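You operate a simulated robot arm through the tools that you are given. There is no shell and no other tool.

You run a simulated robot arm. Do the job below in one go: nothing can be reset, and whatever is moved stays where it is left.

TASK
Wipe off both sticky marks with the napkin that the today card names.
Fine: press it on the suds first and put it back. What is to be rubbed or washed off counts as gone when no trace of it is left.
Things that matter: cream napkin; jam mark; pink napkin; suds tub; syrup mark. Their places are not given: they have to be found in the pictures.

The check looks at the end state, three seconds after you hand in, the way a careful person would. Anything else that was tipped, shoved, dropped, spilled or broken makes it a failure. Flat cloth is picked up by pressing the open fingertips on it (5 to 10 N) and closing them slowly along it; thin cloth reads only 2 to 8 mm in the jaws.

THE ROBOT
A 6-joint arm with a four-finger gripper, fixed in place. Base frame: the origin is at the foot of the arm, x ahead of it, y to its left, z up; the work surface is at about z = 920. Lengths are in mm, angles in rad, forces in N, time in s.
With the tool pointing down near the work surface it reaches from about 280 to 700 mm from the base axis. Its first joint turns from -2.897 to 2.897 rad. Payload 3.43 kg.
Tool frame: the origin (TCP) lies between the finger pads and is the grasp point; the fingertips stand 30 mm ahead of it; z points along the fingers, y is the line along which they close. The gripper opens to 120 mm. The gripper's body begins 85 mm behind the TCP.
Orientation is that of the tool frame in the base frame, as [roll, pitch, yaw] about the fixed x, y, z axes, in that order (R = Rz(yaw) Ry(pitch) Rx(roll)). With the fingers straight down and closing along the base's y, the tool's x points along the base's -x, its y along +y and its z along -z.

THE INTERFACE
- The arm moves only by the tool servo_tool. Its argument "rows" is a list of rows, each a list of 3 entries, a list of its own where there are three numbers: the shift along the tool's x, y, z in m, then the turn, a rotation vector about the tool's x, y, z in rad, then the gripper command, from -1 (fully open) to 1 (shut), values between in proportion. In form: [[[dx, dy, dz], [ax, ay, az], hand], ...]. A call has 1 to 20 rows; each row is the pose to reach, as a shift and turn from the pose commanded when the call began, along the tool's axes at that moment. A row lasts 0.2 s, in which the tool goes at most 50 mm and 0.15 rad; a call with a longer step from one row to the next is refused whole, and so is a gripper value outside its range. A pose out of reach is approached as far as the arm can. The call stops where the force on the tool passes 60 N (or 10 N more than at its start, if that is more) or the arm is blocked; 0.2 s more then pass. The fingers move at their own pace and stop on an object; they squeeze with about 42 N. The grip force told is the motor's: it shows also when the fingers shut on nothing. Time passes only in rows, and 0.2 s behind the last, so rows that repeat a pose let the fingers close. It gives the time, the measured TCP pose, the force on the tool (base axes), the opening and the grip force at its end, in the units of the frame above (readings bear some noise), with the torque about the TCP (base axes, N m) and any sound that the robot's microphone picked up.
- Cameras (640 x 400 px; columns grow to the right, rows downward): "scene" is fixed at [217.8, 499.6, 1500.3]; the picture's right is [-0.82, -0.57, 0.00], its down [-0.42, 0.60, -0.69] and it looks along [0.39, -0.56, -0.73] (base axes); focal length 351 px, centre (320, 200). "wrist" rides on the gripper at [71, -17, -121] in the tool frame; the picture's right is [0.23, 0.97, 0.00], its down [-0.81, 0.19, -0.55] and it looks along [-0.54, 0.13, 0.83] (tool axes); focal length 275 px, centre (320, 200).
- get_image(camera): a new picture of that camera. The clock stands still meanwhile.
- slide_trunk(by): slides the trunk up (or, below 0, down) by that many mm; the arm rides with it, the base frame stays. It gives what a move gives, with no picture.
- probe_pixels(camera, pixels): for up to 12 pixels [column, row] of the newest picture of that camera ("zoom" is the newest enlarged one), the place [x, y, z] in the base frame of the surface seen there, good to about 2 mm. The clock stands still meanwhile.
- enlarge(camera, box): a new picture of the part [left, top, right, bottom] of that camera's present view, enlarged. The clock stands still meanwhile.
- job_done(): hands the job in; it is judged then, once.

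Leave the gripper open and the arm clear of the work at the hand-in unless told otherwise.

The tools are called as a command line: name --argument value ..., lists and objects as JSON in quotes. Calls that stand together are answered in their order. servo_tool: Moves the arm, as the interface text tells. Its arguments: {"type":"object","properties":{"rows":{"type":"array"}},"required":["rows"]} The other tools are called the same way: slide_trunk (by) slides the trunk up or down; get_image (camera) takes a picture; probe_pixels (camera, pixels) gives the place of the surface under pixels of a picture; enlarge (camera, box) takes an enlarged picture of a part of a camera's view; job_done () hands the job in.

At the start:

```text
t: 0.0
tcp_pos: [529.0, 176.0, 1201.8]
tcp_rot: [3.14, -0.001, 3.14]
force: [0.5, -0.8, 0.0]
ft_torque: [-0.02, -0.02, 0.0]
width: 119.8
finger_force: 0.0
trunk travel left (down, up): [-250.0, 190.0]
```

scene: 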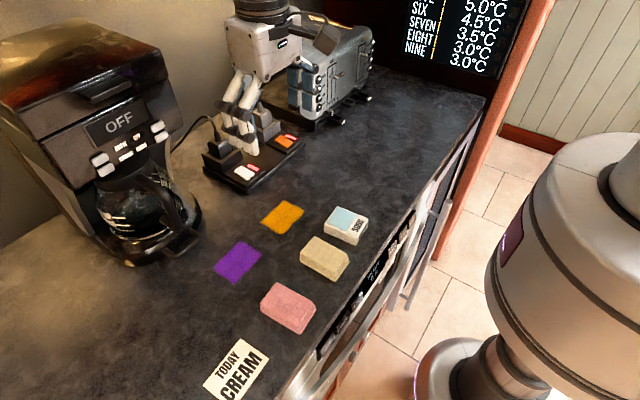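
wrist: 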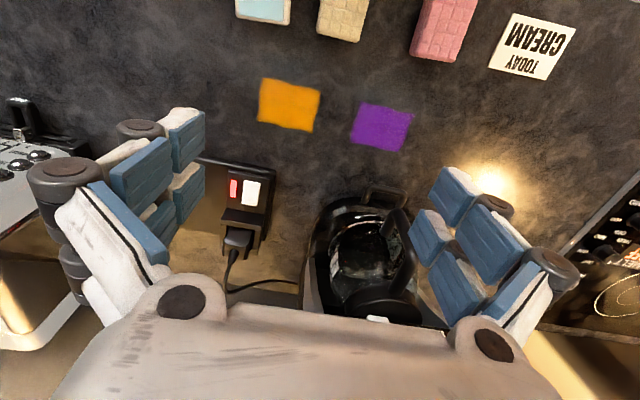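

The today card (about 238,370 in the scene view) reads "TODAY CREAM", so the cream napkin at about (324,258) is the one to use. The marks are orange (282,216) and purple (238,261), and the tub is at about (346,225). I'll take enlarged views to check the details.

enlarge --camera "scene" --box '[190, 180, 390, 400]'

enlarge --camera "wrist" --box '[200, 0, 600, 200]'

probe_pixels --camera "scene" --pixels '[[282, 216], [238, 261], [325, 255], [346, 220], [288, 305], [238, 370], [300, 255], [315, 238], [348, 258], [336, 272], [270, 330], [180, 330]]'

probe_pixels --camera "wrist" --pixels '[[263, 81], [319, 90], [309, 131], [259, 121], [366, 103], [413, 113], [401, 152], [351, 140], [318, 35], [356, 41], [239, 15], [287, 24]]'

```text
1.82 times, centred on (290, 290) of scene
```

zoom: 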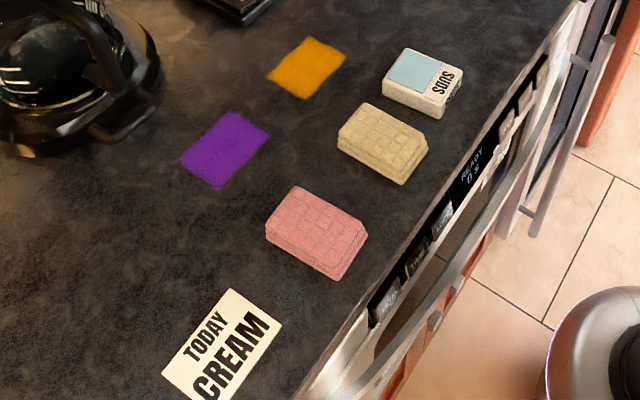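

```text
1.60 times, centred on (400, 100) of wrist
```

zoom: 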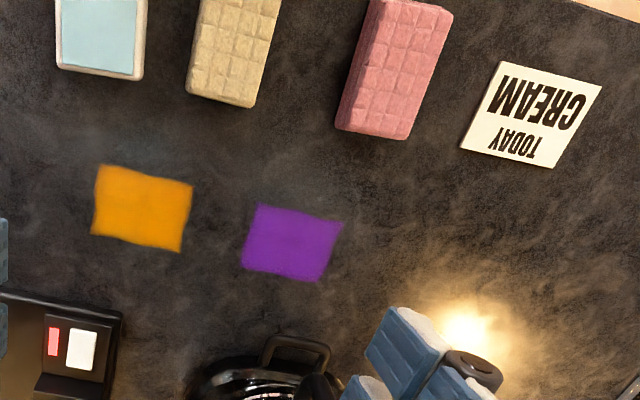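

```text
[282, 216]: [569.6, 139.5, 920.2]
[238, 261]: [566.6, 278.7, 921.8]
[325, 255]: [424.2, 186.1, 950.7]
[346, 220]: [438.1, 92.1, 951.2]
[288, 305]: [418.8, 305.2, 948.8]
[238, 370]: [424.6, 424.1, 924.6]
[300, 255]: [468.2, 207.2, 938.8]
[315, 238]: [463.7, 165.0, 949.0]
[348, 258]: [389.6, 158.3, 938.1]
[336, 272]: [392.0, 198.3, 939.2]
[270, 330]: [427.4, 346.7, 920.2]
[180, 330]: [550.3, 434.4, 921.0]
```

```text
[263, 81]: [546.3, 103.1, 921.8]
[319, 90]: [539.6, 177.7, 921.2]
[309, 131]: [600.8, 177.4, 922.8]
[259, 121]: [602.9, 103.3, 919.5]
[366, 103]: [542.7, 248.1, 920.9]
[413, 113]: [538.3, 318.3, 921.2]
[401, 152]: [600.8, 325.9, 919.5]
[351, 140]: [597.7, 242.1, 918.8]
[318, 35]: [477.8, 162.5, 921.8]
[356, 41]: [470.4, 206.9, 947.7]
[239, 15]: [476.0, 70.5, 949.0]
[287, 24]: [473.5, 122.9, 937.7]
```

The cream napkin looks like a folded pad about 30 mm high. Next I'll probe its outline, the tub and the pink napkin more closely.

enlarge --camera "scene" --box '[280, 195, 380, 295]'

```text
4.00 times, centred on (330, 245) of scene
```

zoom: 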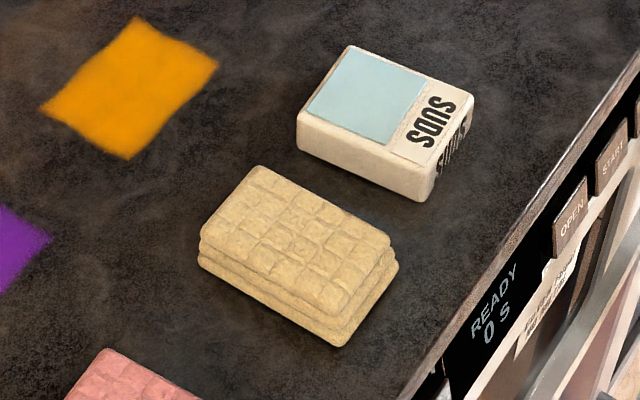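

probe_pixels --camera "zoom" --pixels '[[262, 170], [206, 232], [332, 306], [386, 242], [202, 262], [336, 342], [395, 270], [352, 50], [300, 112], [426, 168], [470, 100], [295, 235]]'

probe_pixels --camera "scene" --pixels '[[262, 305], [277, 285], [313, 303], [300, 332], [300, 280], [320, 282], [372, 215], [372, 228], [360, 240], [365, 260]]'

enlarge --camera "wrist" --box '[220, 0, 480, 100]'

```text
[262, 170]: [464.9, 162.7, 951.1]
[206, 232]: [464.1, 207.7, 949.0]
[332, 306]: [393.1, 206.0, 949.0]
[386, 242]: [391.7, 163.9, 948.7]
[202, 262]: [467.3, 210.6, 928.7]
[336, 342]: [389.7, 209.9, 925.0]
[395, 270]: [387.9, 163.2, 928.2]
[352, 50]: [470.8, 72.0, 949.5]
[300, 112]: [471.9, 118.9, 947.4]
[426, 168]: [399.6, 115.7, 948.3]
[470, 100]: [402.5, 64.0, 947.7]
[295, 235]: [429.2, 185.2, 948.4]
```

```text
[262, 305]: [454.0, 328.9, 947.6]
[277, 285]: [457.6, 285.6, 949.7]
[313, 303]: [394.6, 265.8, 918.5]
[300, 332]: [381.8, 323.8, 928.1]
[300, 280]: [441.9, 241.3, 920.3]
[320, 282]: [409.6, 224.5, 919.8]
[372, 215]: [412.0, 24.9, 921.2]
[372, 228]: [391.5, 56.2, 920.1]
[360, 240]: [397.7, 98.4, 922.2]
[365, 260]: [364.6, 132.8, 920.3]
```

```text
2.46 times, centred on (350, 50) of wrist
```

zoom: 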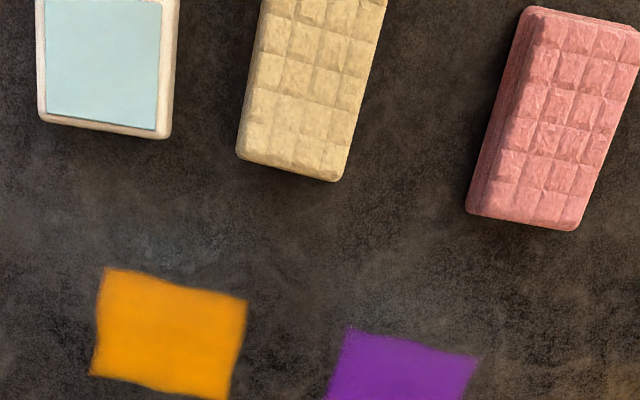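

The cream napkin measures about x 388–467, y 161–211, z 920–950, centred at (428,186). The gap to the tub is about 41 mm. Next I'll probe the suds surface, the carafe handle and the power strip near the marks for clearance.

probe_pixels --camera "scene" --pixels '[[345, 219], [340, 213], [362, 214], [350, 232], [190, 240], [203, 235], [165, 265], [240, 188], [285, 155], [160, 200], [262, 165], [130, 265]]'

enlarge --camera "scene" --box '[80, 100, 340, 300]'

probe_pixels --camera "wrist" --pixels '[[385, 195], [365, 190], [400, 200], [330, 210], [245, 170], [210, 165], [270, 190], [325, 285], [345, 215], [395, 240], [310, 160], [440, 150]]'

```text
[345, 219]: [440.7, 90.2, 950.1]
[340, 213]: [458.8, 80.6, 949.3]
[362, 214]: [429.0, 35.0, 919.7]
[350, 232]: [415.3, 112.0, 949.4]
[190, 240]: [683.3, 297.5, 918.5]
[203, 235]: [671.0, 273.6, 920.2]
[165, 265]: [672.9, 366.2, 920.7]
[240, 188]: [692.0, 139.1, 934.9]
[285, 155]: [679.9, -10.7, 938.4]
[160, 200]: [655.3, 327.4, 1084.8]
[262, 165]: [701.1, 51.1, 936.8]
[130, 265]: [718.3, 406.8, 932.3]
```

```text
2.00 times, centred on (210, 200) of scene
```

zoom: 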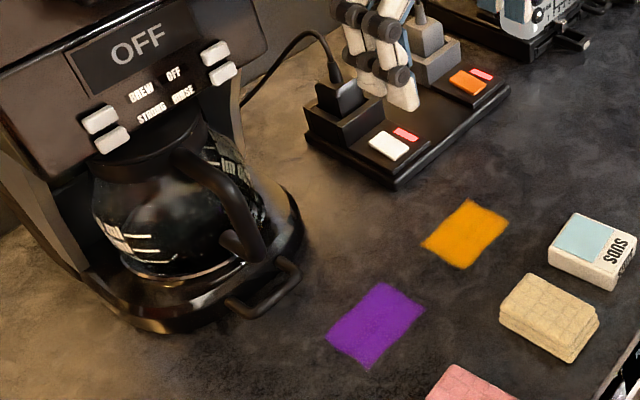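

```text
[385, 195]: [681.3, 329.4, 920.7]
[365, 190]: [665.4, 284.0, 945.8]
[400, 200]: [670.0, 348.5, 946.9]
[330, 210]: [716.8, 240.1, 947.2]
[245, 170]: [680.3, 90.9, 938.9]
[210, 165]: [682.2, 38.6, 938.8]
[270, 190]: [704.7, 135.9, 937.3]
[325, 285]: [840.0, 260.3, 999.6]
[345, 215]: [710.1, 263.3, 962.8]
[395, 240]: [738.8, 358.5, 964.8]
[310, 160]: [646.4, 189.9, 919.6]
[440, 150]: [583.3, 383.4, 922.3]
```

The obstacles, the tray handle at x≈665 and the power strip at x≈680, are clear of the marks, and the suds lie flush with the tub top at z≈950. I'll move above the cream napkin with the fingers at about 80 mm so they clear the tub, and stop with the tips well above it.

servo_tool --rows '[[[0.025, 0.003, 0.02], [0, 0, 0], -0.33], [[0.05, 0.005, 0.05], [0, 0, 0], -0.33], [[0.075, 0.008, 0.08], [0, 0, 0], -0.33], [[0.101, 0.01, 0.11], [0, 0, 0], -0.33], [[0.101, 0.01, 0.14], [0, 0, 0], -0.33], [[0.101, 0.01, 0.165], [0, 0, 0], -0.33], [[0.101, 0.01, 0.185], [0, 0, 0], -0.33], [[0.101, 0.01, 0.19], [0, 0, 0], -0.33], [[0.101, 0.01, 0.19], [0, 0, 0], -0.33]]'

get_image --camera "scene"

get_image --camera "wrist"

```text
t: 2.0
tcp_pos: [428.7, 185.5, 1012.5]
tcp_rot: [-3.141, -0.001, -3.141]
force: [-0.4, -0.8, 0.0]
ft_torque: [0.01, 0.01, -0.01]
width: 79.7
finger_force: 0.0
trunk travel left (down, up): [-250.0, 190.0]
```

```text
taken
```

scene: 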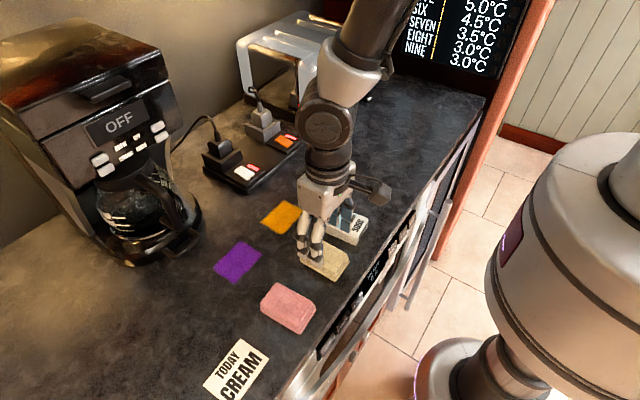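

```text
taken
```

wrist: 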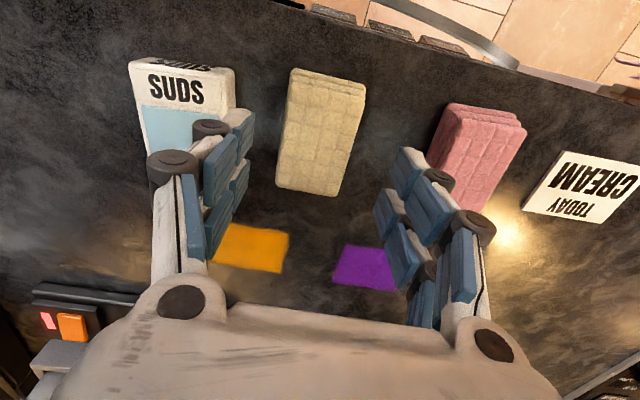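

The napkin is centred between the fingers, since the TCP axis lands at about (320,135) in the wrist view. I'll descend until the tips are about 9 mm above the counter, then close slowly.

servo_tool --rows '[[[0, 0, 0.015], [0, 0, 0], -0.33], [[0, 0, 0.03], [0, 0, 0], -0.33], [[0, 0, 0.042], [0, 0, 0], -0.33], [[0, 0, 0.05], [0, 0, 0], -0.33], [[0, 0, 0.0535], [0, 0, 0], -0.33], [[0, 0, 0.0535], [0, 0, 0], -0.33], [[0, 0, 0.0535], [0, 0, 0], 0.0], [[0, 0, 0.0535], [0, 0, 0], 0.1], [[0, 0, 0.0535], [0, 0, 0], 0.2], [[0, 0, 0.0535], [0, 0, 0], 0.3], [[0, 0, 0.0535], [0, 0, 0], 0.4], [[0, 0, 0.0535], [0, 0, 0], 0.5], [[0, 0, 0.0535], [0, 0, 0], 0.5]]'

get_image --camera "wrist"

enlarge --camera "scene" --box '[240, 150, 400, 310]'

```text
t: 4.8
tcp_pos: [426.7, 187.0, 958.0]
tcp_rot: [3.141, 0.0, 3.141]
force: [-0.5, -0.3, 1.2]
ft_torque: [0.01, 0.0, -0.01]
width: 53.9
finger_force: 41.8
trunk travel left (down, up): [-250.0, 190.0]
```

```text
taken
```

wrist: 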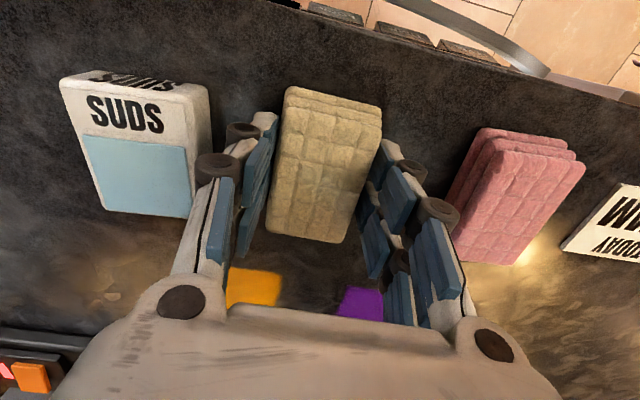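

```text
2.50 times, centred on (320, 230) of scene
```

zoom: 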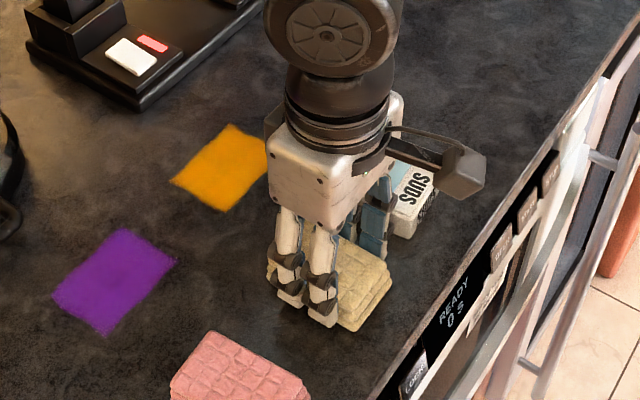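

The fingers stopped at 53.9 mm with full grip force, so the napkin is held. I'll lift 50 mm and check.

servo_tool --rows '[[[0, 0, -0.01], [0, 0, 0], 0.5], [[0, 0, -0.025], [0, 0, 0], 0.5], [[0, 0, -0.04], [0, 0, 0], 0.5], [[0, 0, -0.05], [0, 0, 0], 0.5], [[0, 0, -0.05], [0, 0, 0], 0.5]]'

get_image --camera "wrist"

enlarge --camera "scene" --box '[240, 150, 400, 310]'

```text
t: 6.0
tcp_pos: [426.5, 185.5, 1007.6]
tcp_rot: [3.141, -0.001, 3.142]
force: [0.2, -0.2, -0.3]
ft_torque: [0.02, 0.02, 0.02]
width: 53.9
finger_force: 41.9
trunk travel left (down, up): [-250.0, 190.0]
```

```text
taken
```

wrist: 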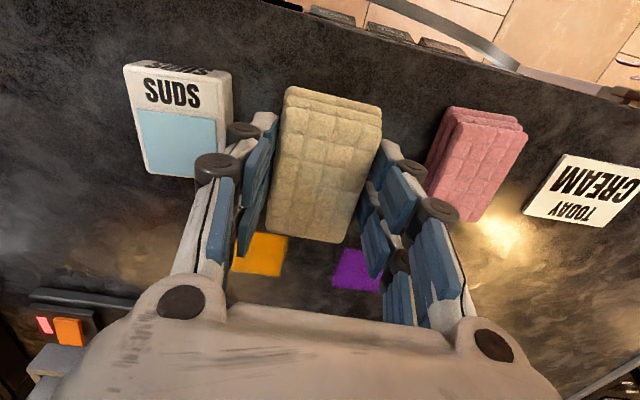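

```text
2.50 times, centred on (320, 230) of scene
```

zoom: 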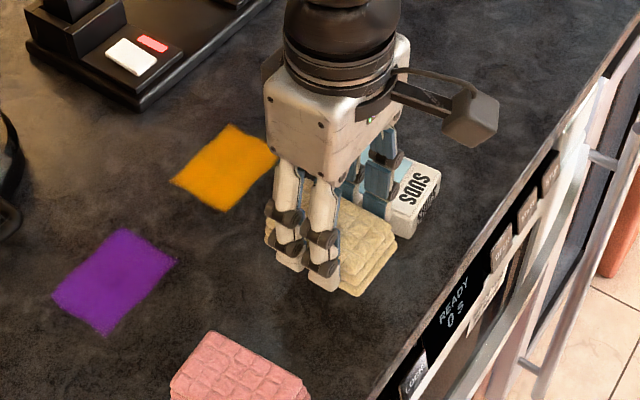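

The napkin is in the grip, with its bottom about 38 mm below the TCP. I'll move it over the suds area, centred at about (444,93), staying above the tub.

servo_tool --rows '[[[-0.005, -0.025, -0.01], [0, 0, 0], 0.5], [[-0.009, -0.05, -0.01], [0, 0, 0], 0.5], [[-0.014, -0.075, -0.01], [0, 0, 0], 0.5], [[-0.0175, -0.0925, -0.01], [0, 0, 0], 0.5], [[-0.0175, -0.0925, -0.01], [0, 0, 0], 0.5], [[-0.0175, -0.0925, 0.005], [0, 0, 0], 0.5], [[-0.0175, -0.0925, 0.013], [0, 0, 0], 0.5], [[-0.0175, -0.0925, 0.013], [0, 0, 0], 0.5]]'

get_image --camera "wrist"

enlarge --camera "scene" --box '[260, 130, 420, 290]'

```text
t: 7.8
tcp_pos: [444.2, 93.1, 994.0]
tcp_rot: [3.141, 0.0, -3.14]
force: [0.3, 0.0, -0.3]
ft_torque: [-0.02, -0.01, 0.05]
width: 53.8
finger_force: 42.2
trunk travel left (down, up): [-250.0, 190.0]
```

```text
taken
```

wrist: 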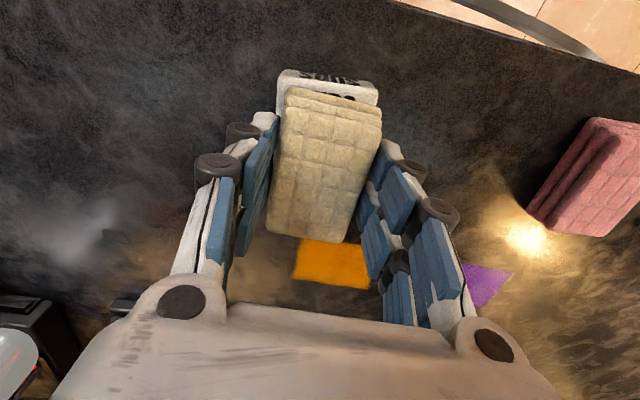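

```text
2.50 times, centred on (340, 210) of scene
```

zoom: 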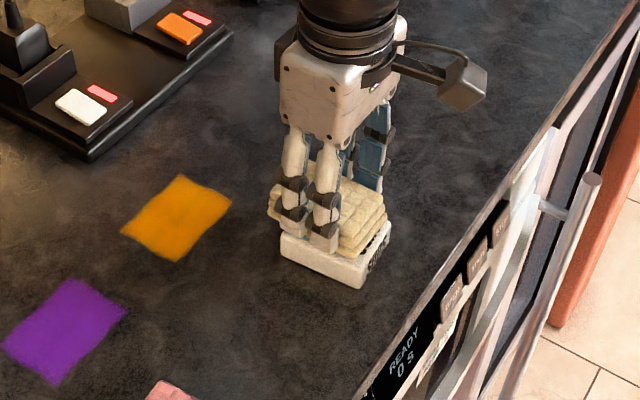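

The napkin sits squarely over the tub, about 6 mm above it. I'll press down in small steps while watching the force.

servo_tool --rows '[[[0, 0, 0.002], [0, 0, 0], 0.5], [[0, 0, 0.004], [0, 0, 0], 0.5], [[0, 0, 0.005], [0, 0, 0], 0.5], [[0, 0, 0.006], [0, 0, 0], 0.5], [[0, 0, 0.007], [0, 0, 0], 0.5]]'

```text
t: 9.0
tcp_pos: [444.2, 94.3, 988.2]
tcp_rot: [-3.14, 0.0, -3.141]
force: [0.2, -3.2, 6.5]
ft_torque: [-0.17, 0.01, -0.03]
width: 53.8
finger_force: 42.5
trunk travel left (down, up): [-250.0, 190.0]
```

Contact reads 6.5 N. I'll press another 1 mm, hold briefly, then lift straight up.

servo_tool --rows '[[[0, 0, 0.001], [0, 0, 0], 0.5], [[0, 0, 0.001], [0, 0, 0], 0.5], [[0, 0, 0.001], [0, 0, 0], 0.5], [[0, 0, 0.001], [0, 0, 0], 0.5]]'

servo_tool --rows '[[[0, 0, -0.005], [0, 0, 0], 0.5], [[0, 0, -0.015], [0, 0, 0], 0.5], [[0, 0, -0.03], [0, 0, 0], 0.5], [[0, 0, -0.05], [0, 0, 0], 0.5], [[0, 0, -0.05], [0, 0, 0], 0.5]]'

get_image --camera "wrist"

enlarge --camera "scene" --box '[260, 130, 420, 290]'

```text
t: 10.0
tcp_pos: [444.4, 93.4, 988.8]
tcp_rot: [3.139, 0.007, -3.141]
force: [0.9, 1.1, 35.4]
ft_torque: [-0.05, 0.11, -0.02]
width: 54.1
finger_force: 41.8
trunk travel left (down, up): [-250.0, 190.0]
```

```text
t: 11.2
tcp_pos: [444.3, 92.7, 1036.8]
tcp_rot: [-3.141, -0.001, -3.14]
force: [-0.5, 0.2, -0.3]
ft_torque: [-0.01, -0.02, 0.0]
width: 54.0
finger_force: 41.8
trunk travel left (down, up): [-250.0, 190.0]
```

```text
taken
```

wrist: 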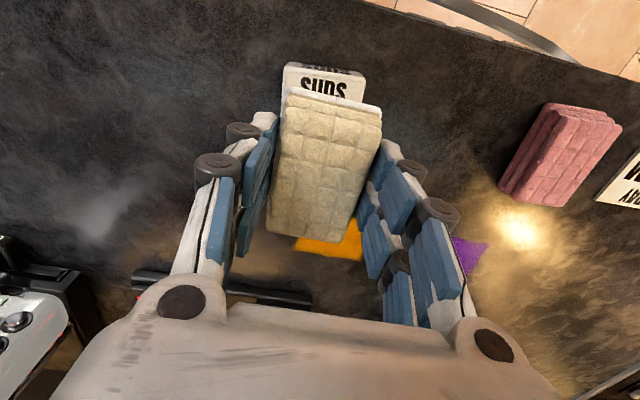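

```text
2.50 times, centred on (340, 210) of scene
```

zoom: 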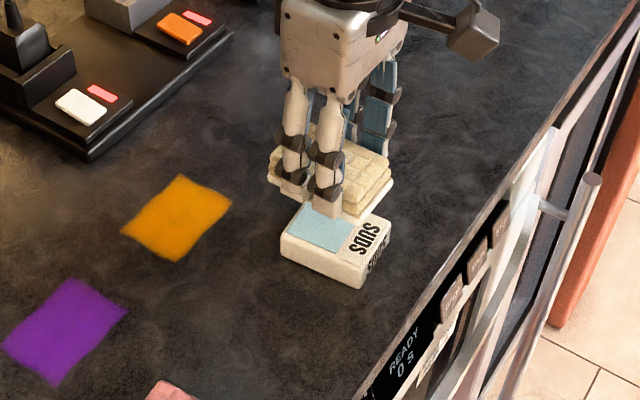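

The napkin was pressed at up to 35 N and its underside now looks wet, and the tub has not moved. I'll carry it over the orange mark, centred at about (572,140), and stop just above the counter.

servo_tool --rows '[[[-0.03, 0.012, 0], [0, 0, 0], 0.5], [[-0.06, 0.024, 0], [0, 0, 0], 0.5], [[-0.09, 0.036, 0], [0, 0, 0], 0.5], [[-0.115, 0.045, 0.015], [0, 0, 0], 0.5], [[-0.127, 0.048, 0.035], [0, 0, 0], 0.5], [[-0.127, 0.048, 0.055], [0, 0, 0], 0.5], [[-0.127, 0.048, 0.068], [0, 0, 0], 0.5], [[-0.127, 0.048, 0.072], [0, 0, 0], 0.5], [[-0.127, 0.048, 0.072], [0, 0, 0], 0.5]]'

get_image --camera "scene"

get_image --camera "wrist"

```text
t: 13.2
tcp_pos: [573.3, 141.8, 965.3]
tcp_rot: [3.14, 0.001, -3.141]
force: [0.6, 0.6, 0.0]
ft_torque: [-0.01, -0.01, 0.02]
width: 53.7
finger_force: 42.0
trunk travel left (down, up): [-250.0, 190.0]
```

```text
taken
```

scene: 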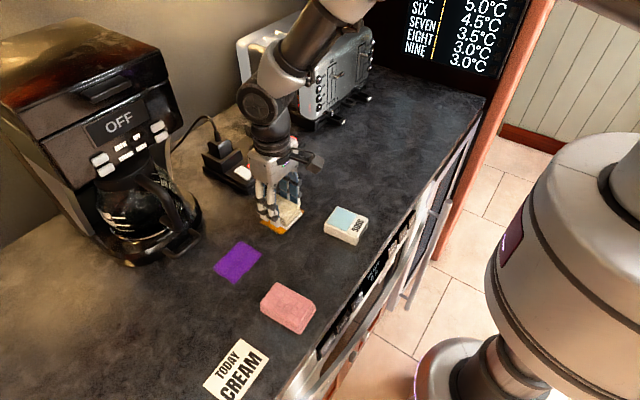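

```text
taken
```

wrist: 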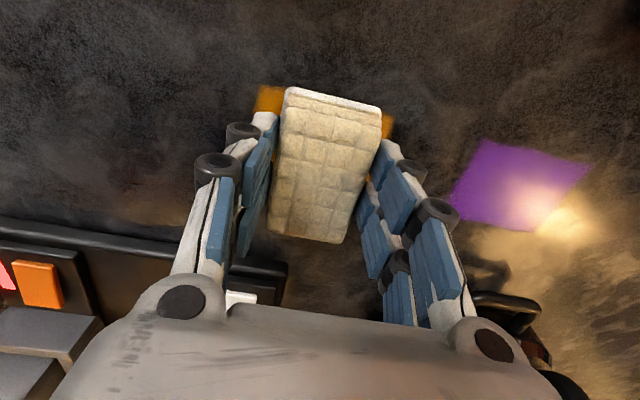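

I'm about 7 mm above the orange mark. I'll descend in small steps to light contact.

servo_tool --rows '[[[0, 0, 0.003], [0, 0, 0], 0.5], [[0, 0, 0.005], [0, 0, 0], 0.5], [[0, 0, 0.006], [0, 0, 0], 0.5], [[0, 0, 0.007], [0, 0, 0], 0.5]]'

```text
t: 14.2
tcp_pos: [571.3, 141.9, 959.7]
tcp_rot: [-3.141, 0.0, 3.14]
force: [-3.3, -0.3, 6.2]
ft_torque: [-0.04, 0.09, -0.01]
width: 53.7
finger_force: 41.8
trunk travel left (down, up): [-250.0, 190.0]
```

Contact reads 6 N. I'll add 0.4 mm of pressure and sweep along y across the whole mark.

servo_tool --rows '[[[0, 0.008, 0.0004], [0, 0, 0], 0.5], [[0, 0.018, 0.0004], [0, 0, 0], 0.5], [[0, 0.028, 0.0004], [0, 0, 0], 0.5], [[0, 0.038, 0.0004], [0, 0, 0], 0.5], [[0, 0.028, 0.0004], [0, 0, 0], 0.5], [[0, 0.016, 0.0004], [0, 0, 0], 0.5], [[0, 0.004, 0.0004], [0, 0, 0], 0.5], [[0, -0.008, 0.0004], [0, 0, 0], 0.5], [[0, -0.02, 0.0004], [0, 0, 0], 0.5], [[0, -0.03, 0.0004], [0, 0, 0], 0.5], [[0, -0.04, 0.0004], [0, 0, 0], 0.5], [[0, -0.03, 0.0004], [0, 0, 0], 0.5], [[0, -0.018, 0.0004], [0, 0, 0], 0.5], [[0, -0.006, 0.0004], [0, 0, 0], 0.5], [[0, 0.006, 0.0004], [0, 0, 0], 0.5], [[0, 0.018, 0.0004], [0, 0, 0], 0.5], [[0, 0.03, 0.0004], [0, 0, 0], 0.5], [[0, 0.04, 0.0004], [0, 0, 0], 0.5]]'

get_image --camera "wrist"

enlarge --camera "scene" --box '[200, 140, 360, 300]'

```text
t: 18.0
tcp_pos: [572.2, 179.2, 958.1]
tcp_rot: [3.141, 0.003, 3.142]
force: [0.1, -12.8, 29.4]
ft_torque: [-0.59, 0.09, 0.09]
width: 54.2
finger_force: 42.3
trunk travel left (down, up): [-250.0, 190.0]
```

```text
taken
```

wrist: 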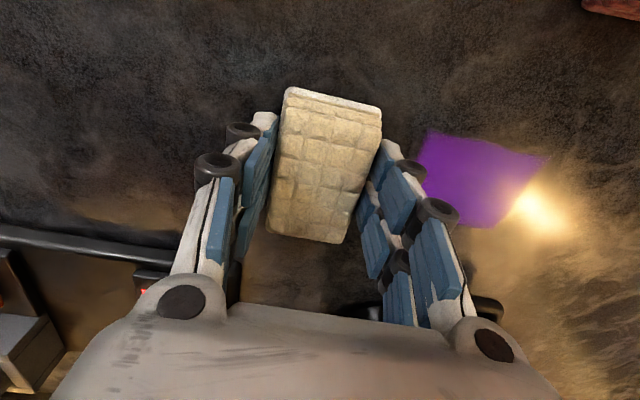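

```text
2.50 times, centred on (280, 220) of scene
```

zoom: 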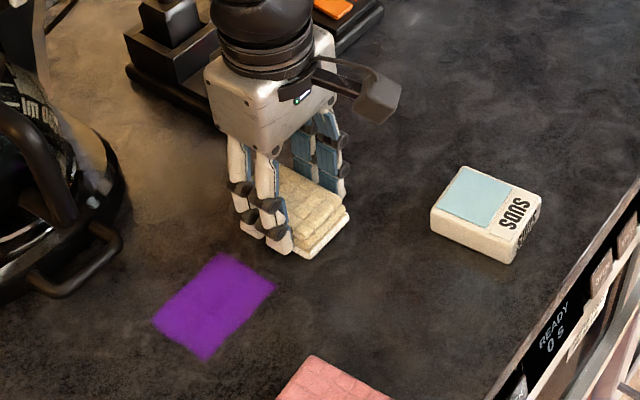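

Most of the orange mark is gone. I'll make two more strokes, shifted ±10 mm in x, to catch the edges, then lift and look.

servo_tool --rows '[[[0.01, 0, -0.0002], [0, 0, 0], 0.5], [[0.01, -0.012, -0.0002], [0, 0, 0], 0.5], [[0.01, -0.024, -0.0002], [0, 0, 0], 0.5], [[0.01, -0.036, -0.0002], [0, 0, 0], 0.5], [[0.01, -0.048, -0.0002], [0, 0, 0], 0.5], [[0.01, -0.06, -0.0002], [0, 0, 0], 0.5], [[0.01, -0.072, -0.0002], [0, 0, 0], 0.5], [[0.01, -0.082, -0.0002], [0, 0, 0], 0.5], [[0, -0.082, -0.0002], [0, 0, 0], 0.5], [[-0.01, -0.082, -0.0002], [0, 0, 0], 0.5], [[-0.01, -0.07, -0.0002], [0, 0, 0], 0.5], [[-0.01, -0.058, -0.0002], [0, 0, 0], 0.5], [[-0.01, -0.046, -0.0002], [0, 0, 0], 0.5], [[-0.01, -0.034, -0.0002], [0, 0, 0], 0.5], [[-0.01, -0.022, -0.0002], [0, 0, 0], 0.5], [[-0.01, -0.01, -0.0002], [0, 0, 0], 0.5], [[-0.01, 0.002, -0.0002], [0, 0, 0], 0.5], [[0, 0.002, -0.0002], [0, 0, 0], 0.5]]'

servo_tool --rows '[[[0, 0, -0.005], [0, 0, 0], 0.5], [[0, 0.01, -0.02], [0, 0, 0], 0.5], [[0, 0.03, -0.035], [0, 0, 0], 0.5], [[0, 0.05, -0.04], [0, 0, 0], 0.5], [[0, 0.075, -0.04], [0, 0, 0], 0.5], [[0, 0.095, -0.04], [0, 0, 0], 0.5], [[0, 0.102, -0.04], [0, 0, 0], 0.5], [[0, 0.102, -0.04], [0, 0, 0], 0.5]]'

get_image --camera "wrist"

enlarge --camera "scene" --box '[200, 140, 360, 300]'

```text
t: 21.8
tcp_pos: [574.1, 184.8, 958.4]
tcp_rot: [3.138, 0.007, -3.141]
force: [10.4, -0.4, 18.1]
ft_torque: [-0.15, 0.3, 0.06]
width: 53.8
finger_force: 41.8
trunk travel left (down, up): [-250.0, 190.0]
```

```text
t: 23.6
tcp_pos: [570.6, 285.9, 997.4]
tcp_rot: [3.14, 0.0, 3.141]
force: [0.0, 0.6, -0.4]
ft_torque: [-0.01, 0.0, 0.0]
width: 53.8
finger_force: 42.1
trunk travel left (down, up): [-250.0, 190.0]
```

```text
taken
```

wrist: 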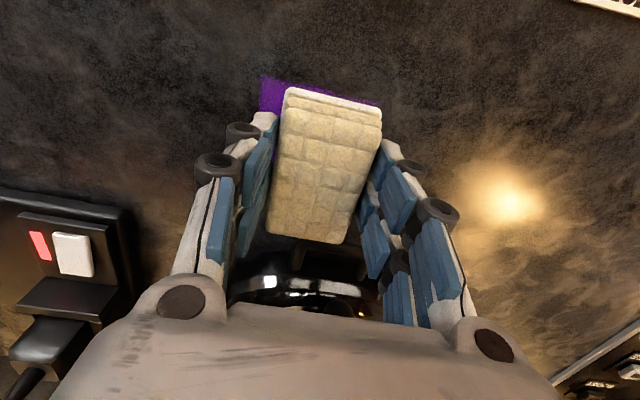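

```text
2.50 times, centred on (280, 220) of scene
```

zoom: 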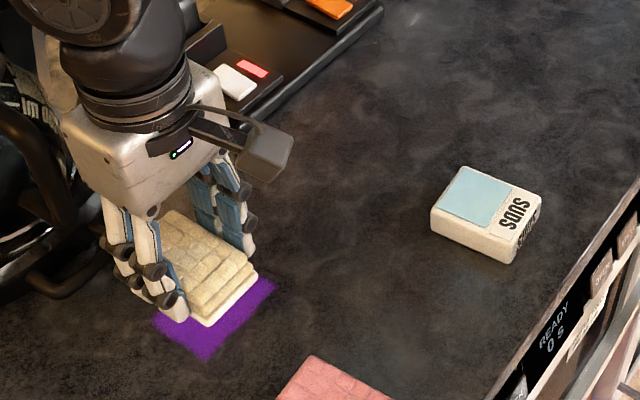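

The orange mark shows no trace in either view. I'm now over the purple mark. I'll check the clearance to the coffee maker before descending.

enlarge --camera "scene" --box '[80, 80, 320, 300]'

probe_pixels --camera "wrist" --pixels '[[320, 255], [345, 262], [270, 280], [300, 285], [350, 310], [268, 85], [330, 95], [300, 260]]'

```text
1.82 times, centred on (200, 190) of scene
```

zoom: 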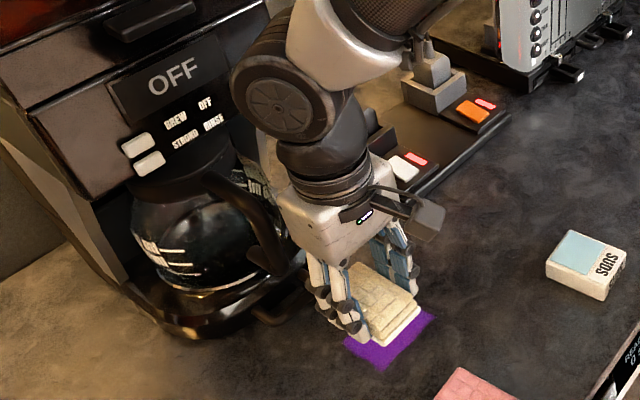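

```text
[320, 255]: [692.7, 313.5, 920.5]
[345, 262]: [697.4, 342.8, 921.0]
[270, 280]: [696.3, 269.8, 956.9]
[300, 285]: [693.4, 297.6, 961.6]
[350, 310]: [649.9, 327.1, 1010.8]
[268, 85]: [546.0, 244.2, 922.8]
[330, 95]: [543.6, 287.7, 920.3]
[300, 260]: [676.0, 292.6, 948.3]
```

The carafe handle is at x≈650, about 50–60 mm from the gripper. I'll probe the coffee-maker front and the arm's wrist joint too.

probe_pixels --camera "zoom" --pixels '[[205, 80], [230, 190], [255, 240], [275, 100], [240, 80], [300, 165], [285, 195], [300, 240], [210, 180], [160, 10], [225, 50], [280, 262]]'

```text
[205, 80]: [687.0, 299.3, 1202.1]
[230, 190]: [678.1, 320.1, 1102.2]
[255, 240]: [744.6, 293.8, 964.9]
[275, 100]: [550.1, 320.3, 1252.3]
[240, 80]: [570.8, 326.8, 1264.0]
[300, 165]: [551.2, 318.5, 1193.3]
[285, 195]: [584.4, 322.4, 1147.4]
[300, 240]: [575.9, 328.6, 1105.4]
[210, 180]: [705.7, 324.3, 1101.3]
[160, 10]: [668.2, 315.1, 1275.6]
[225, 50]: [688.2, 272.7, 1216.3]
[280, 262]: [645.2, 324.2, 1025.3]
```

Clearances are fine: the coffee-maker front is at x≥668 and the arm joint is around x≈550–600. I'll descend to contact on the purple mark.

servo_tool --rows '[[[0, 0, 0.015], [0, 0, 0], 0.5], [[0, 0, 0.028], [0, 0, 0], 0.5], [[0, 0, 0.034], [0, 0, 0], 0.5], [[0, 0, 0.0365], [0, 0, 0], 0.5], [[0, 0, 0.038], [0, 0, 0], 0.5], [[0, 0, 0.039], [0, 0, 0], 0.5]]'

```text
t: 25.0
tcp_pos: [572.7, 286.5, 958.7]
tcp_rot: [3.141, -0.001, 3.141]
force: [0.4, 0.2, -1.0]
ft_torque: [0.05, 0.01, -0.02]
width: 53.9
finger_force: 41.8
trunk travel left (down, up): [-250.0, 190.0]
```

There's no contact yet. I'll go down about 1 mm more in small steps.

servo_tool --rows '[[[0, 0, 0.0005], [0, 0, 0], 0.5], [[0, 0, 0.0008], [0, 0, 0], 0.5], [[0, 0, 0.0011], [0, 0, 0], 0.5]]'

```text
t: 25.8
tcp_pos: [571.9, 285.1, 959.6]
tcp_rot: [3.141, 0.0, 3.141]
force: [-1.1, 0.3, 1.5]
ft_torque: [0.08, -0.04, 0.09]
width: 53.9
finger_force: 42.1
trunk travel left (down, up): [-250.0, 190.0]
```

servo_tool --rows '[[[0, 0, 0.0003], [0, 0, 0], 0.5], [[0, 0, 0.0006], [0, 0, 0], 0.5], [[0, 0, 0.0008], [0, 0, 0], 0.5]]'

```text
t: 26.6
tcp_pos: [569.9, 286.0, 958.2]
tcp_rot: [3.142, 0.002, 3.142]
force: [-1.2, -1.6, 8.0]
ft_torque: [-0.06, 0.1, -0.01]
width: 54.1
finger_force: 42.1
trunk travel left (down, up): [-250.0, 190.0]
```

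Contact now reads 8 N. I'll sweep the purple mark along y with a little more pressure.

servo_tool --rows '[[[0, 0.01, 0.0005], [0, 0, 0], 0.5], [[0, 0.02, 0.0005], [0, 0, 0], 0.5], [[0, 0.03, 0.0005], [0, 0, 0], 0.5], [[0, 0.04, 0.0005], [0, 0, 0], 0.5], [[0, 0.028, 0.0005], [0, 0, 0], 0.5], [[0, 0.016, 0.0005], [0, 0, 0], 0.5], [[0, 0.004, 0.0005], [0, 0, 0], 0.5], [[0, -0.008, 0.0005], [0, 0, 0], 0.5], [[0, -0.02, 0.0005], [0, 0, 0], 0.5], [[0, -0.032, 0.0005], [0, 0, 0], 0.5], [[0, -0.044, 0.0005], [0, 0, 0], 0.5], [[0, -0.032, 0.0005], [0, 0, 0], 0.5], [[0, -0.02, 0.0005], [0, 0, 0], 0.5], [[0, -0.008, 0.0005], [0, 0, 0], 0.5], [[0, 0.004, 0.0005], [0, 0, 0], 0.5], [[0, 0.016, 0.0005], [0, 0, 0], 0.5], [[0, 0.028, 0.0005], [0, 0, 0], 0.5], [[0, 0.04, 0.0005], [0, 0, 0], 0.5]]'

enlarge --camera "scene" --box '[140, 140, 340, 320]'

get_image --camera "wrist"

```text
t: 30.4
tcp_pos: [569.5, 324.5, 958.7]
tcp_rot: [3.14, 0.001, -3.141]
force: [-0.2, -12.4, 27.0]
ft_torque: [-0.54, 0.05, 0.05]
width: 54.0
finger_force: 42.1
trunk travel left (down, up): [-250.0, 190.0]
```

```text
2.22 times, centred on (240, 230) of scene
```

zoom: 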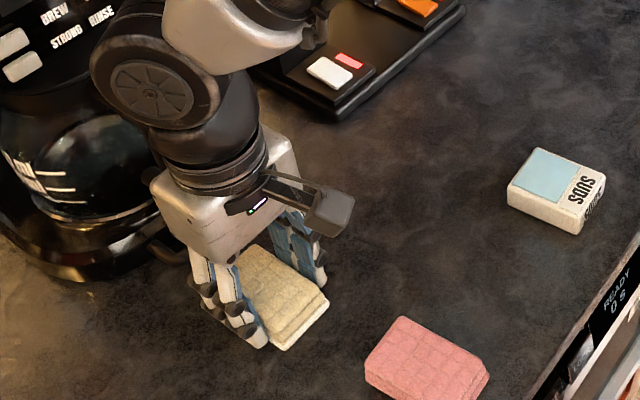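

```text
taken
```

wrist: 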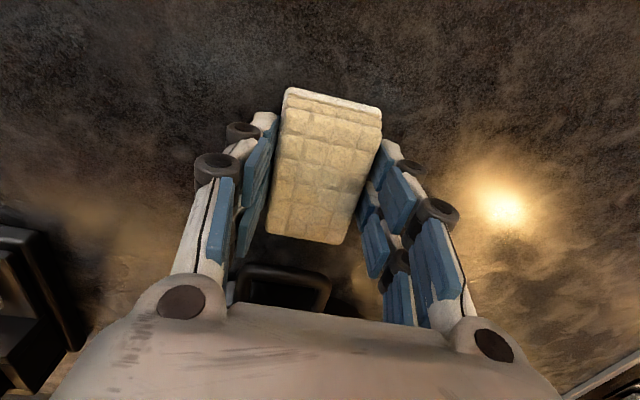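

The purple mark looks gone. I'll make two more strokes at ±10 mm in x for the edges, then lift.

servo_tool --rows '[[[0.01, 0, -0.0002], [0, 0, 0], 0.5], [[0.01, -0.012, -0.0002], [0, 0, 0], 0.5], [[0.01, -0.024, -0.0002], [0, 0, 0], 0.5], [[0.01, -0.036, -0.0002], [0, 0, 0], 0.5], [[0.01, -0.048, -0.0002], [0, 0, 0], 0.5], [[0.01, -0.06, -0.0002], [0, 0, 0], 0.5], [[0.01, -0.072, -0.0002], [0, 0, 0], 0.5], [[0.01, -0.084, -0.0002], [0, 0, 0], 0.5], [[0, -0.084, -0.0002], [0, 0, 0], 0.5], [[-0.01, -0.084, -0.0002], [0, 0, 0], 0.5], [[-0.01, -0.072, -0.0002], [0, 0, 0], 0.5], [[-0.01, -0.06, -0.0002], [0, 0, 0], 0.5], [[-0.01, -0.048, -0.0002], [0, 0, 0], 0.5], [[-0.01, -0.036, -0.0002], [0, 0, 0], 0.5], [[-0.01, -0.024, -0.0002], [0, 0, 0], 0.5], [[-0.01, -0.012, -0.0002], [0, 0, 0], 0.5], [[-0.01, 0.0, -0.0002], [0, 0, 0], 0.5], [[0, 0.0, -0.0002], [0, 0, 0], 0.5]]'

servo_tool --rows '[[[0, 0, -0.005], [0, 0, 0], 0.5], [[0, -0.01, -0.02], [0, 0, 0], 0.5], [[0.01, -0.035, -0.04], [0, 0, 0], 0.5], [[0.03, -0.065, -0.06], [0, 0, 0], 0.5], [[0.055, -0.095, -0.06], [0, 0, 0], 0.5], [[0.085, -0.12, -0.06], [0, 0, 0], 0.5], [[0.115, -0.135, -0.06], [0, 0, 0], 0.5], [[0.138, -0.138, -0.06], [0, 0, 0], 0.5], [[0.144, -0.138, -0.06], [0, 0, 0], 0.5], [[0.144, -0.138, -0.06], [0, 0, 0], 0.5]]'

get_image --camera "wrist"

enlarge --camera "scene" --box '[180, 140, 400, 320]'

```text
t: 34.2
tcp_pos: [572.8, 326.2, 957.9]
tcp_rot: [3.137, 0.009, -3.141]
force: [12.1, 0.8, 22.5]
ft_torque: [-0.31, 0.07, 0.12]
width: 53.9
finger_force: 42.3
trunk travel left (down, up): [-250.0, 190.0]
```

```text
t: 36.4
tcp_pos: [426.8, 187.6, 1017.0]
tcp_rot: [3.141, 0.0, -3.141]
force: [0.2, 0.1, -0.4]
ft_torque: [0.0, -0.02, 0.02]
width: 53.9
finger_force: 42.5
trunk travel left (down, up): [-250.0, 190.0]
```

```text
taken
```

wrist: 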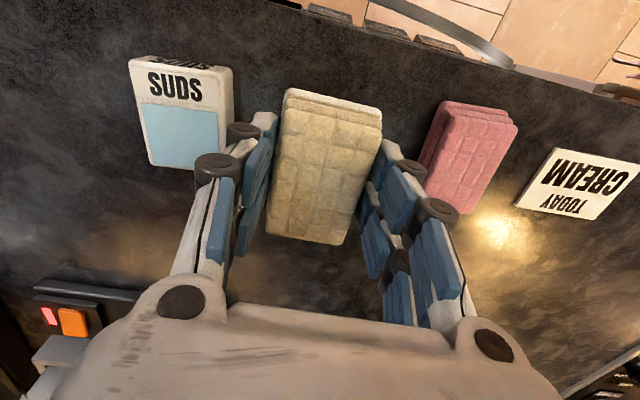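

```text
2.22 times, centred on (290, 230) of scene
```

zoom: 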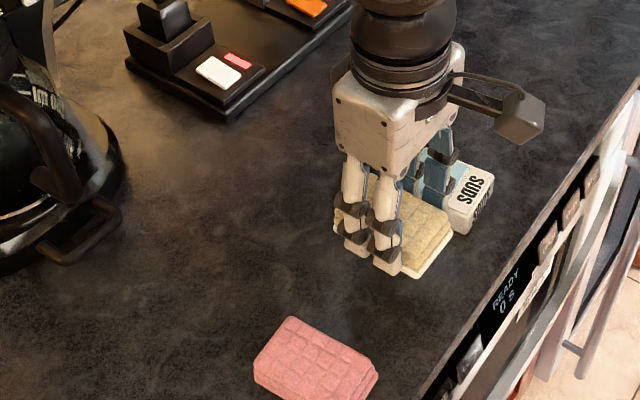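

Both marks look gone. Before putting the napkin back, I'll enlarge the two mark areas to check for any faint trace.

enlarge --camera "scene" --box '[205, 190, 305, 290]'

enlarge --camera "wrist" --box '[220, 190, 440, 310]'

```text
4.00 times, centred on (255, 240) of scene
```

zoom: 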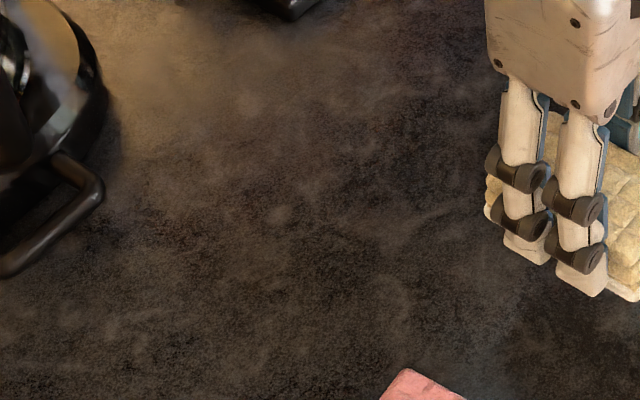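

```text
2.91 times, centred on (330, 250) of wrist
```

zoom: 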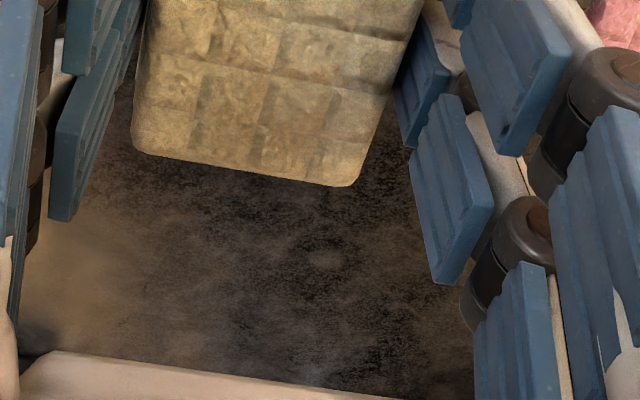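

No trace of either mark is left. I'll lower the napkin back at its original place, TCP (427,187), down to light contact.

servo_tool --rows '[[[0, 0, 0.02], [0, 0, 0], 0.5], [[0, 0, 0.038], [0, 0, 0], 0.5], [[0, 0, 0.05], [0, 0, 0], 0.5], [[0, 0, 0.055], [0, 0, 0], 0.5], [[0, 0, 0.057], [0, 0, 0], 0.5], [[0, 0, 0.058], [0, 0, 0], 0.5], [[0, 0, 0.0585], [0, 0, 0], 0.5]]'

```text
t: 38.0
tcp_pos: [427.6, 188.5, 958.1]
tcp_rot: [-3.141, 0.001, 3.141]
force: [-0.4, 0.1, 2.3]
ft_torque: [0.05, -0.14, -0.03]
width: 54.0
finger_force: 41.6
trunk travel left (down, up): [-250.0, 190.0]
```

Contact is light at 2 N. I'll open the fingers to 80 mm, still clear of the tub, and rise straight up.

servo_tool --rows '[[[0, 0, 0], [0, 0, 0], 0.1], [[0, 0, 0], [0, 0, 0], 0.0], [[0, 0, 0], [0, 0, 0], -0.15], [[0, 0, 0], [0, 0, 0], -0.3], [[0, 0, 0], [0, 0, 0], -0.33], [[0, 0, 0], [0, 0, 0], -0.33], [[0, 0, -0.01], [0, 0, 0], -0.33], [[0, 0, -0.03], [0, 0, 0], -0.33], [[0, 0, -0.06], [0, 0, 0], -0.33], [[0, 0, -0.1], [0, 0, 0], -0.33], [[0, 0, -0.14], [0, 0, 0], -0.33], [[0, 0, -0.18], [0, 0, 0], -0.6], [[-0.03, 0, -0.21], [0, 0, 0], -0.8], [[-0.06, 0, -0.24], [0, 0, 0], -1], [[-0.09, 0, -0.245], [0, 0, 0], -1], [[-0.1, 0, -0.245], [0, 0, 0], -1], [[-0.1, 0, -0.245], [0, 0, 0], -1]]'

get_image --camera "scene"

get_image --camera "wrist"

enlarge --camera "scene" --box '[280, 195, 380, 295]'

```text
t: 41.6
tcp_pos: [525.6, 185.2, 1202.6]
tcp_rot: [-3.141, 0.0, -3.14]
force: [0.4, -1.0, 0.4]
ft_torque: [-0.01, 0.01, -0.02]
width: 120.0
finger_force: 0.0
trunk travel left (down, up): [-250.0, 190.0]
```

```text
taken
```

scene: 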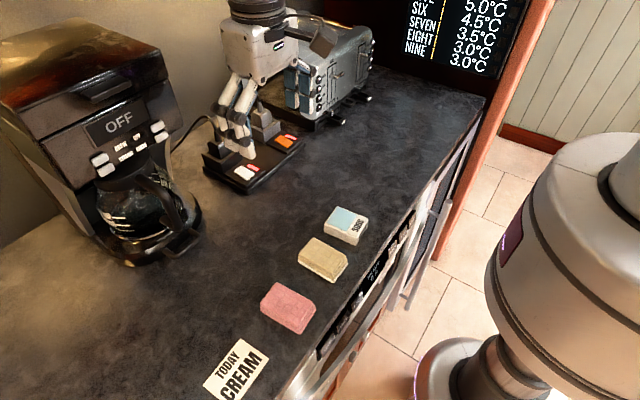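

```text
taken
```

wrist: 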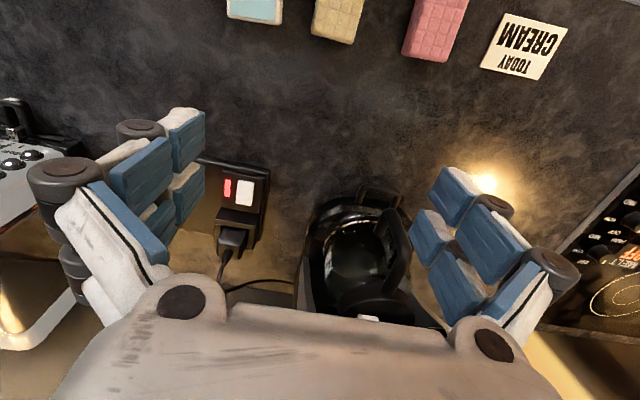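

```text
4.00 times, centred on (330, 245) of scene
```

zoom: 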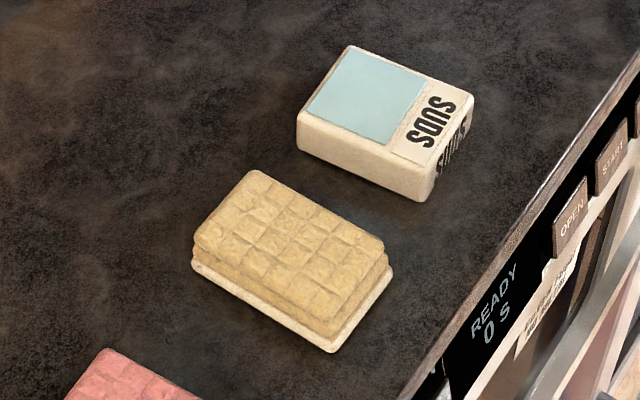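

The napkin is back beside the tub, and everything else looks unmoved. I'll probe its position and check the mark areas once more.

probe_pixels --camera "zoom" --pixels '[[252, 176], [199, 240], [326, 310], [380, 250], [195, 268], [331, 350], [391, 272], [352, 50], [300, 112], [426, 168]]'

enlarge --camera "wrist" --box '[220, 40, 460, 190]'

enlarge --camera "scene" --box '[200, 180, 320, 300]'

```text
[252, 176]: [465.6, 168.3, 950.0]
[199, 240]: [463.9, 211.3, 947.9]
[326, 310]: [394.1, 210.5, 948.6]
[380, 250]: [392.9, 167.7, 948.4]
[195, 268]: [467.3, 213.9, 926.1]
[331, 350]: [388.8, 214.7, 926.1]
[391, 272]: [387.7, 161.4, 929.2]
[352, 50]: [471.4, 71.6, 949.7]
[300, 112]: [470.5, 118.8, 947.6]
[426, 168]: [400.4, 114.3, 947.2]
```

```text
2.67 times, centred on (340, 115) of wrist
```

zoom: 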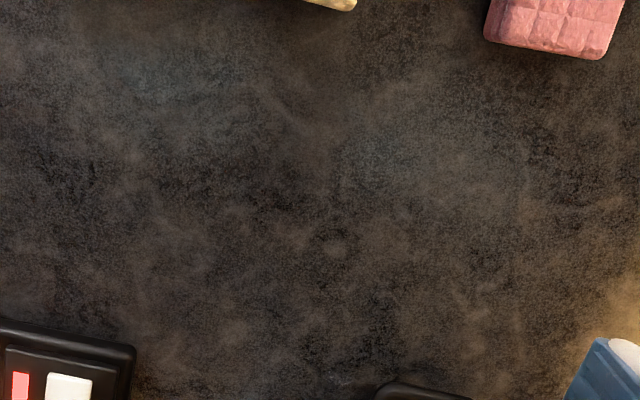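

```text
3.33 times, centred on (260, 240) of scene
```

zoom: 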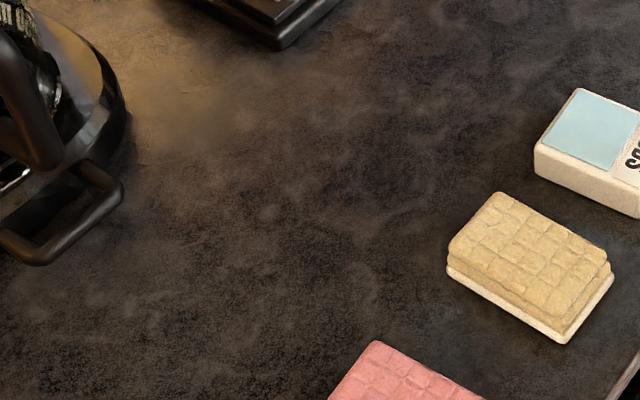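

Both marks are gone without trace. The cream napkin is within about 4 mm of where it started, the tub has not moved, the pink napkin and card look untouched, the gripper is open and the arm is clear. I'm handing the job in.

job_done

```text
The job is handed in.
```

The job is handed in. Both sticky marks, orange and purple, are wiped off with the cream napkin, which is the one the today card names. Close-up pictures of both spots show no trace left.

- **Suds:** I pressed the cream napkin on the suds once, before wiping. The force peaked at about 35 N, and the tub did not move.
- **Putting it back:** The cream napkin is about 4 mm from where it started, and its underside now looks white from the suds.
- **Everything else:** The pink napkin, card, coffee maker and power strip look untouched in the final pictures. The gripper is open and the arm is raised clear of the counter.
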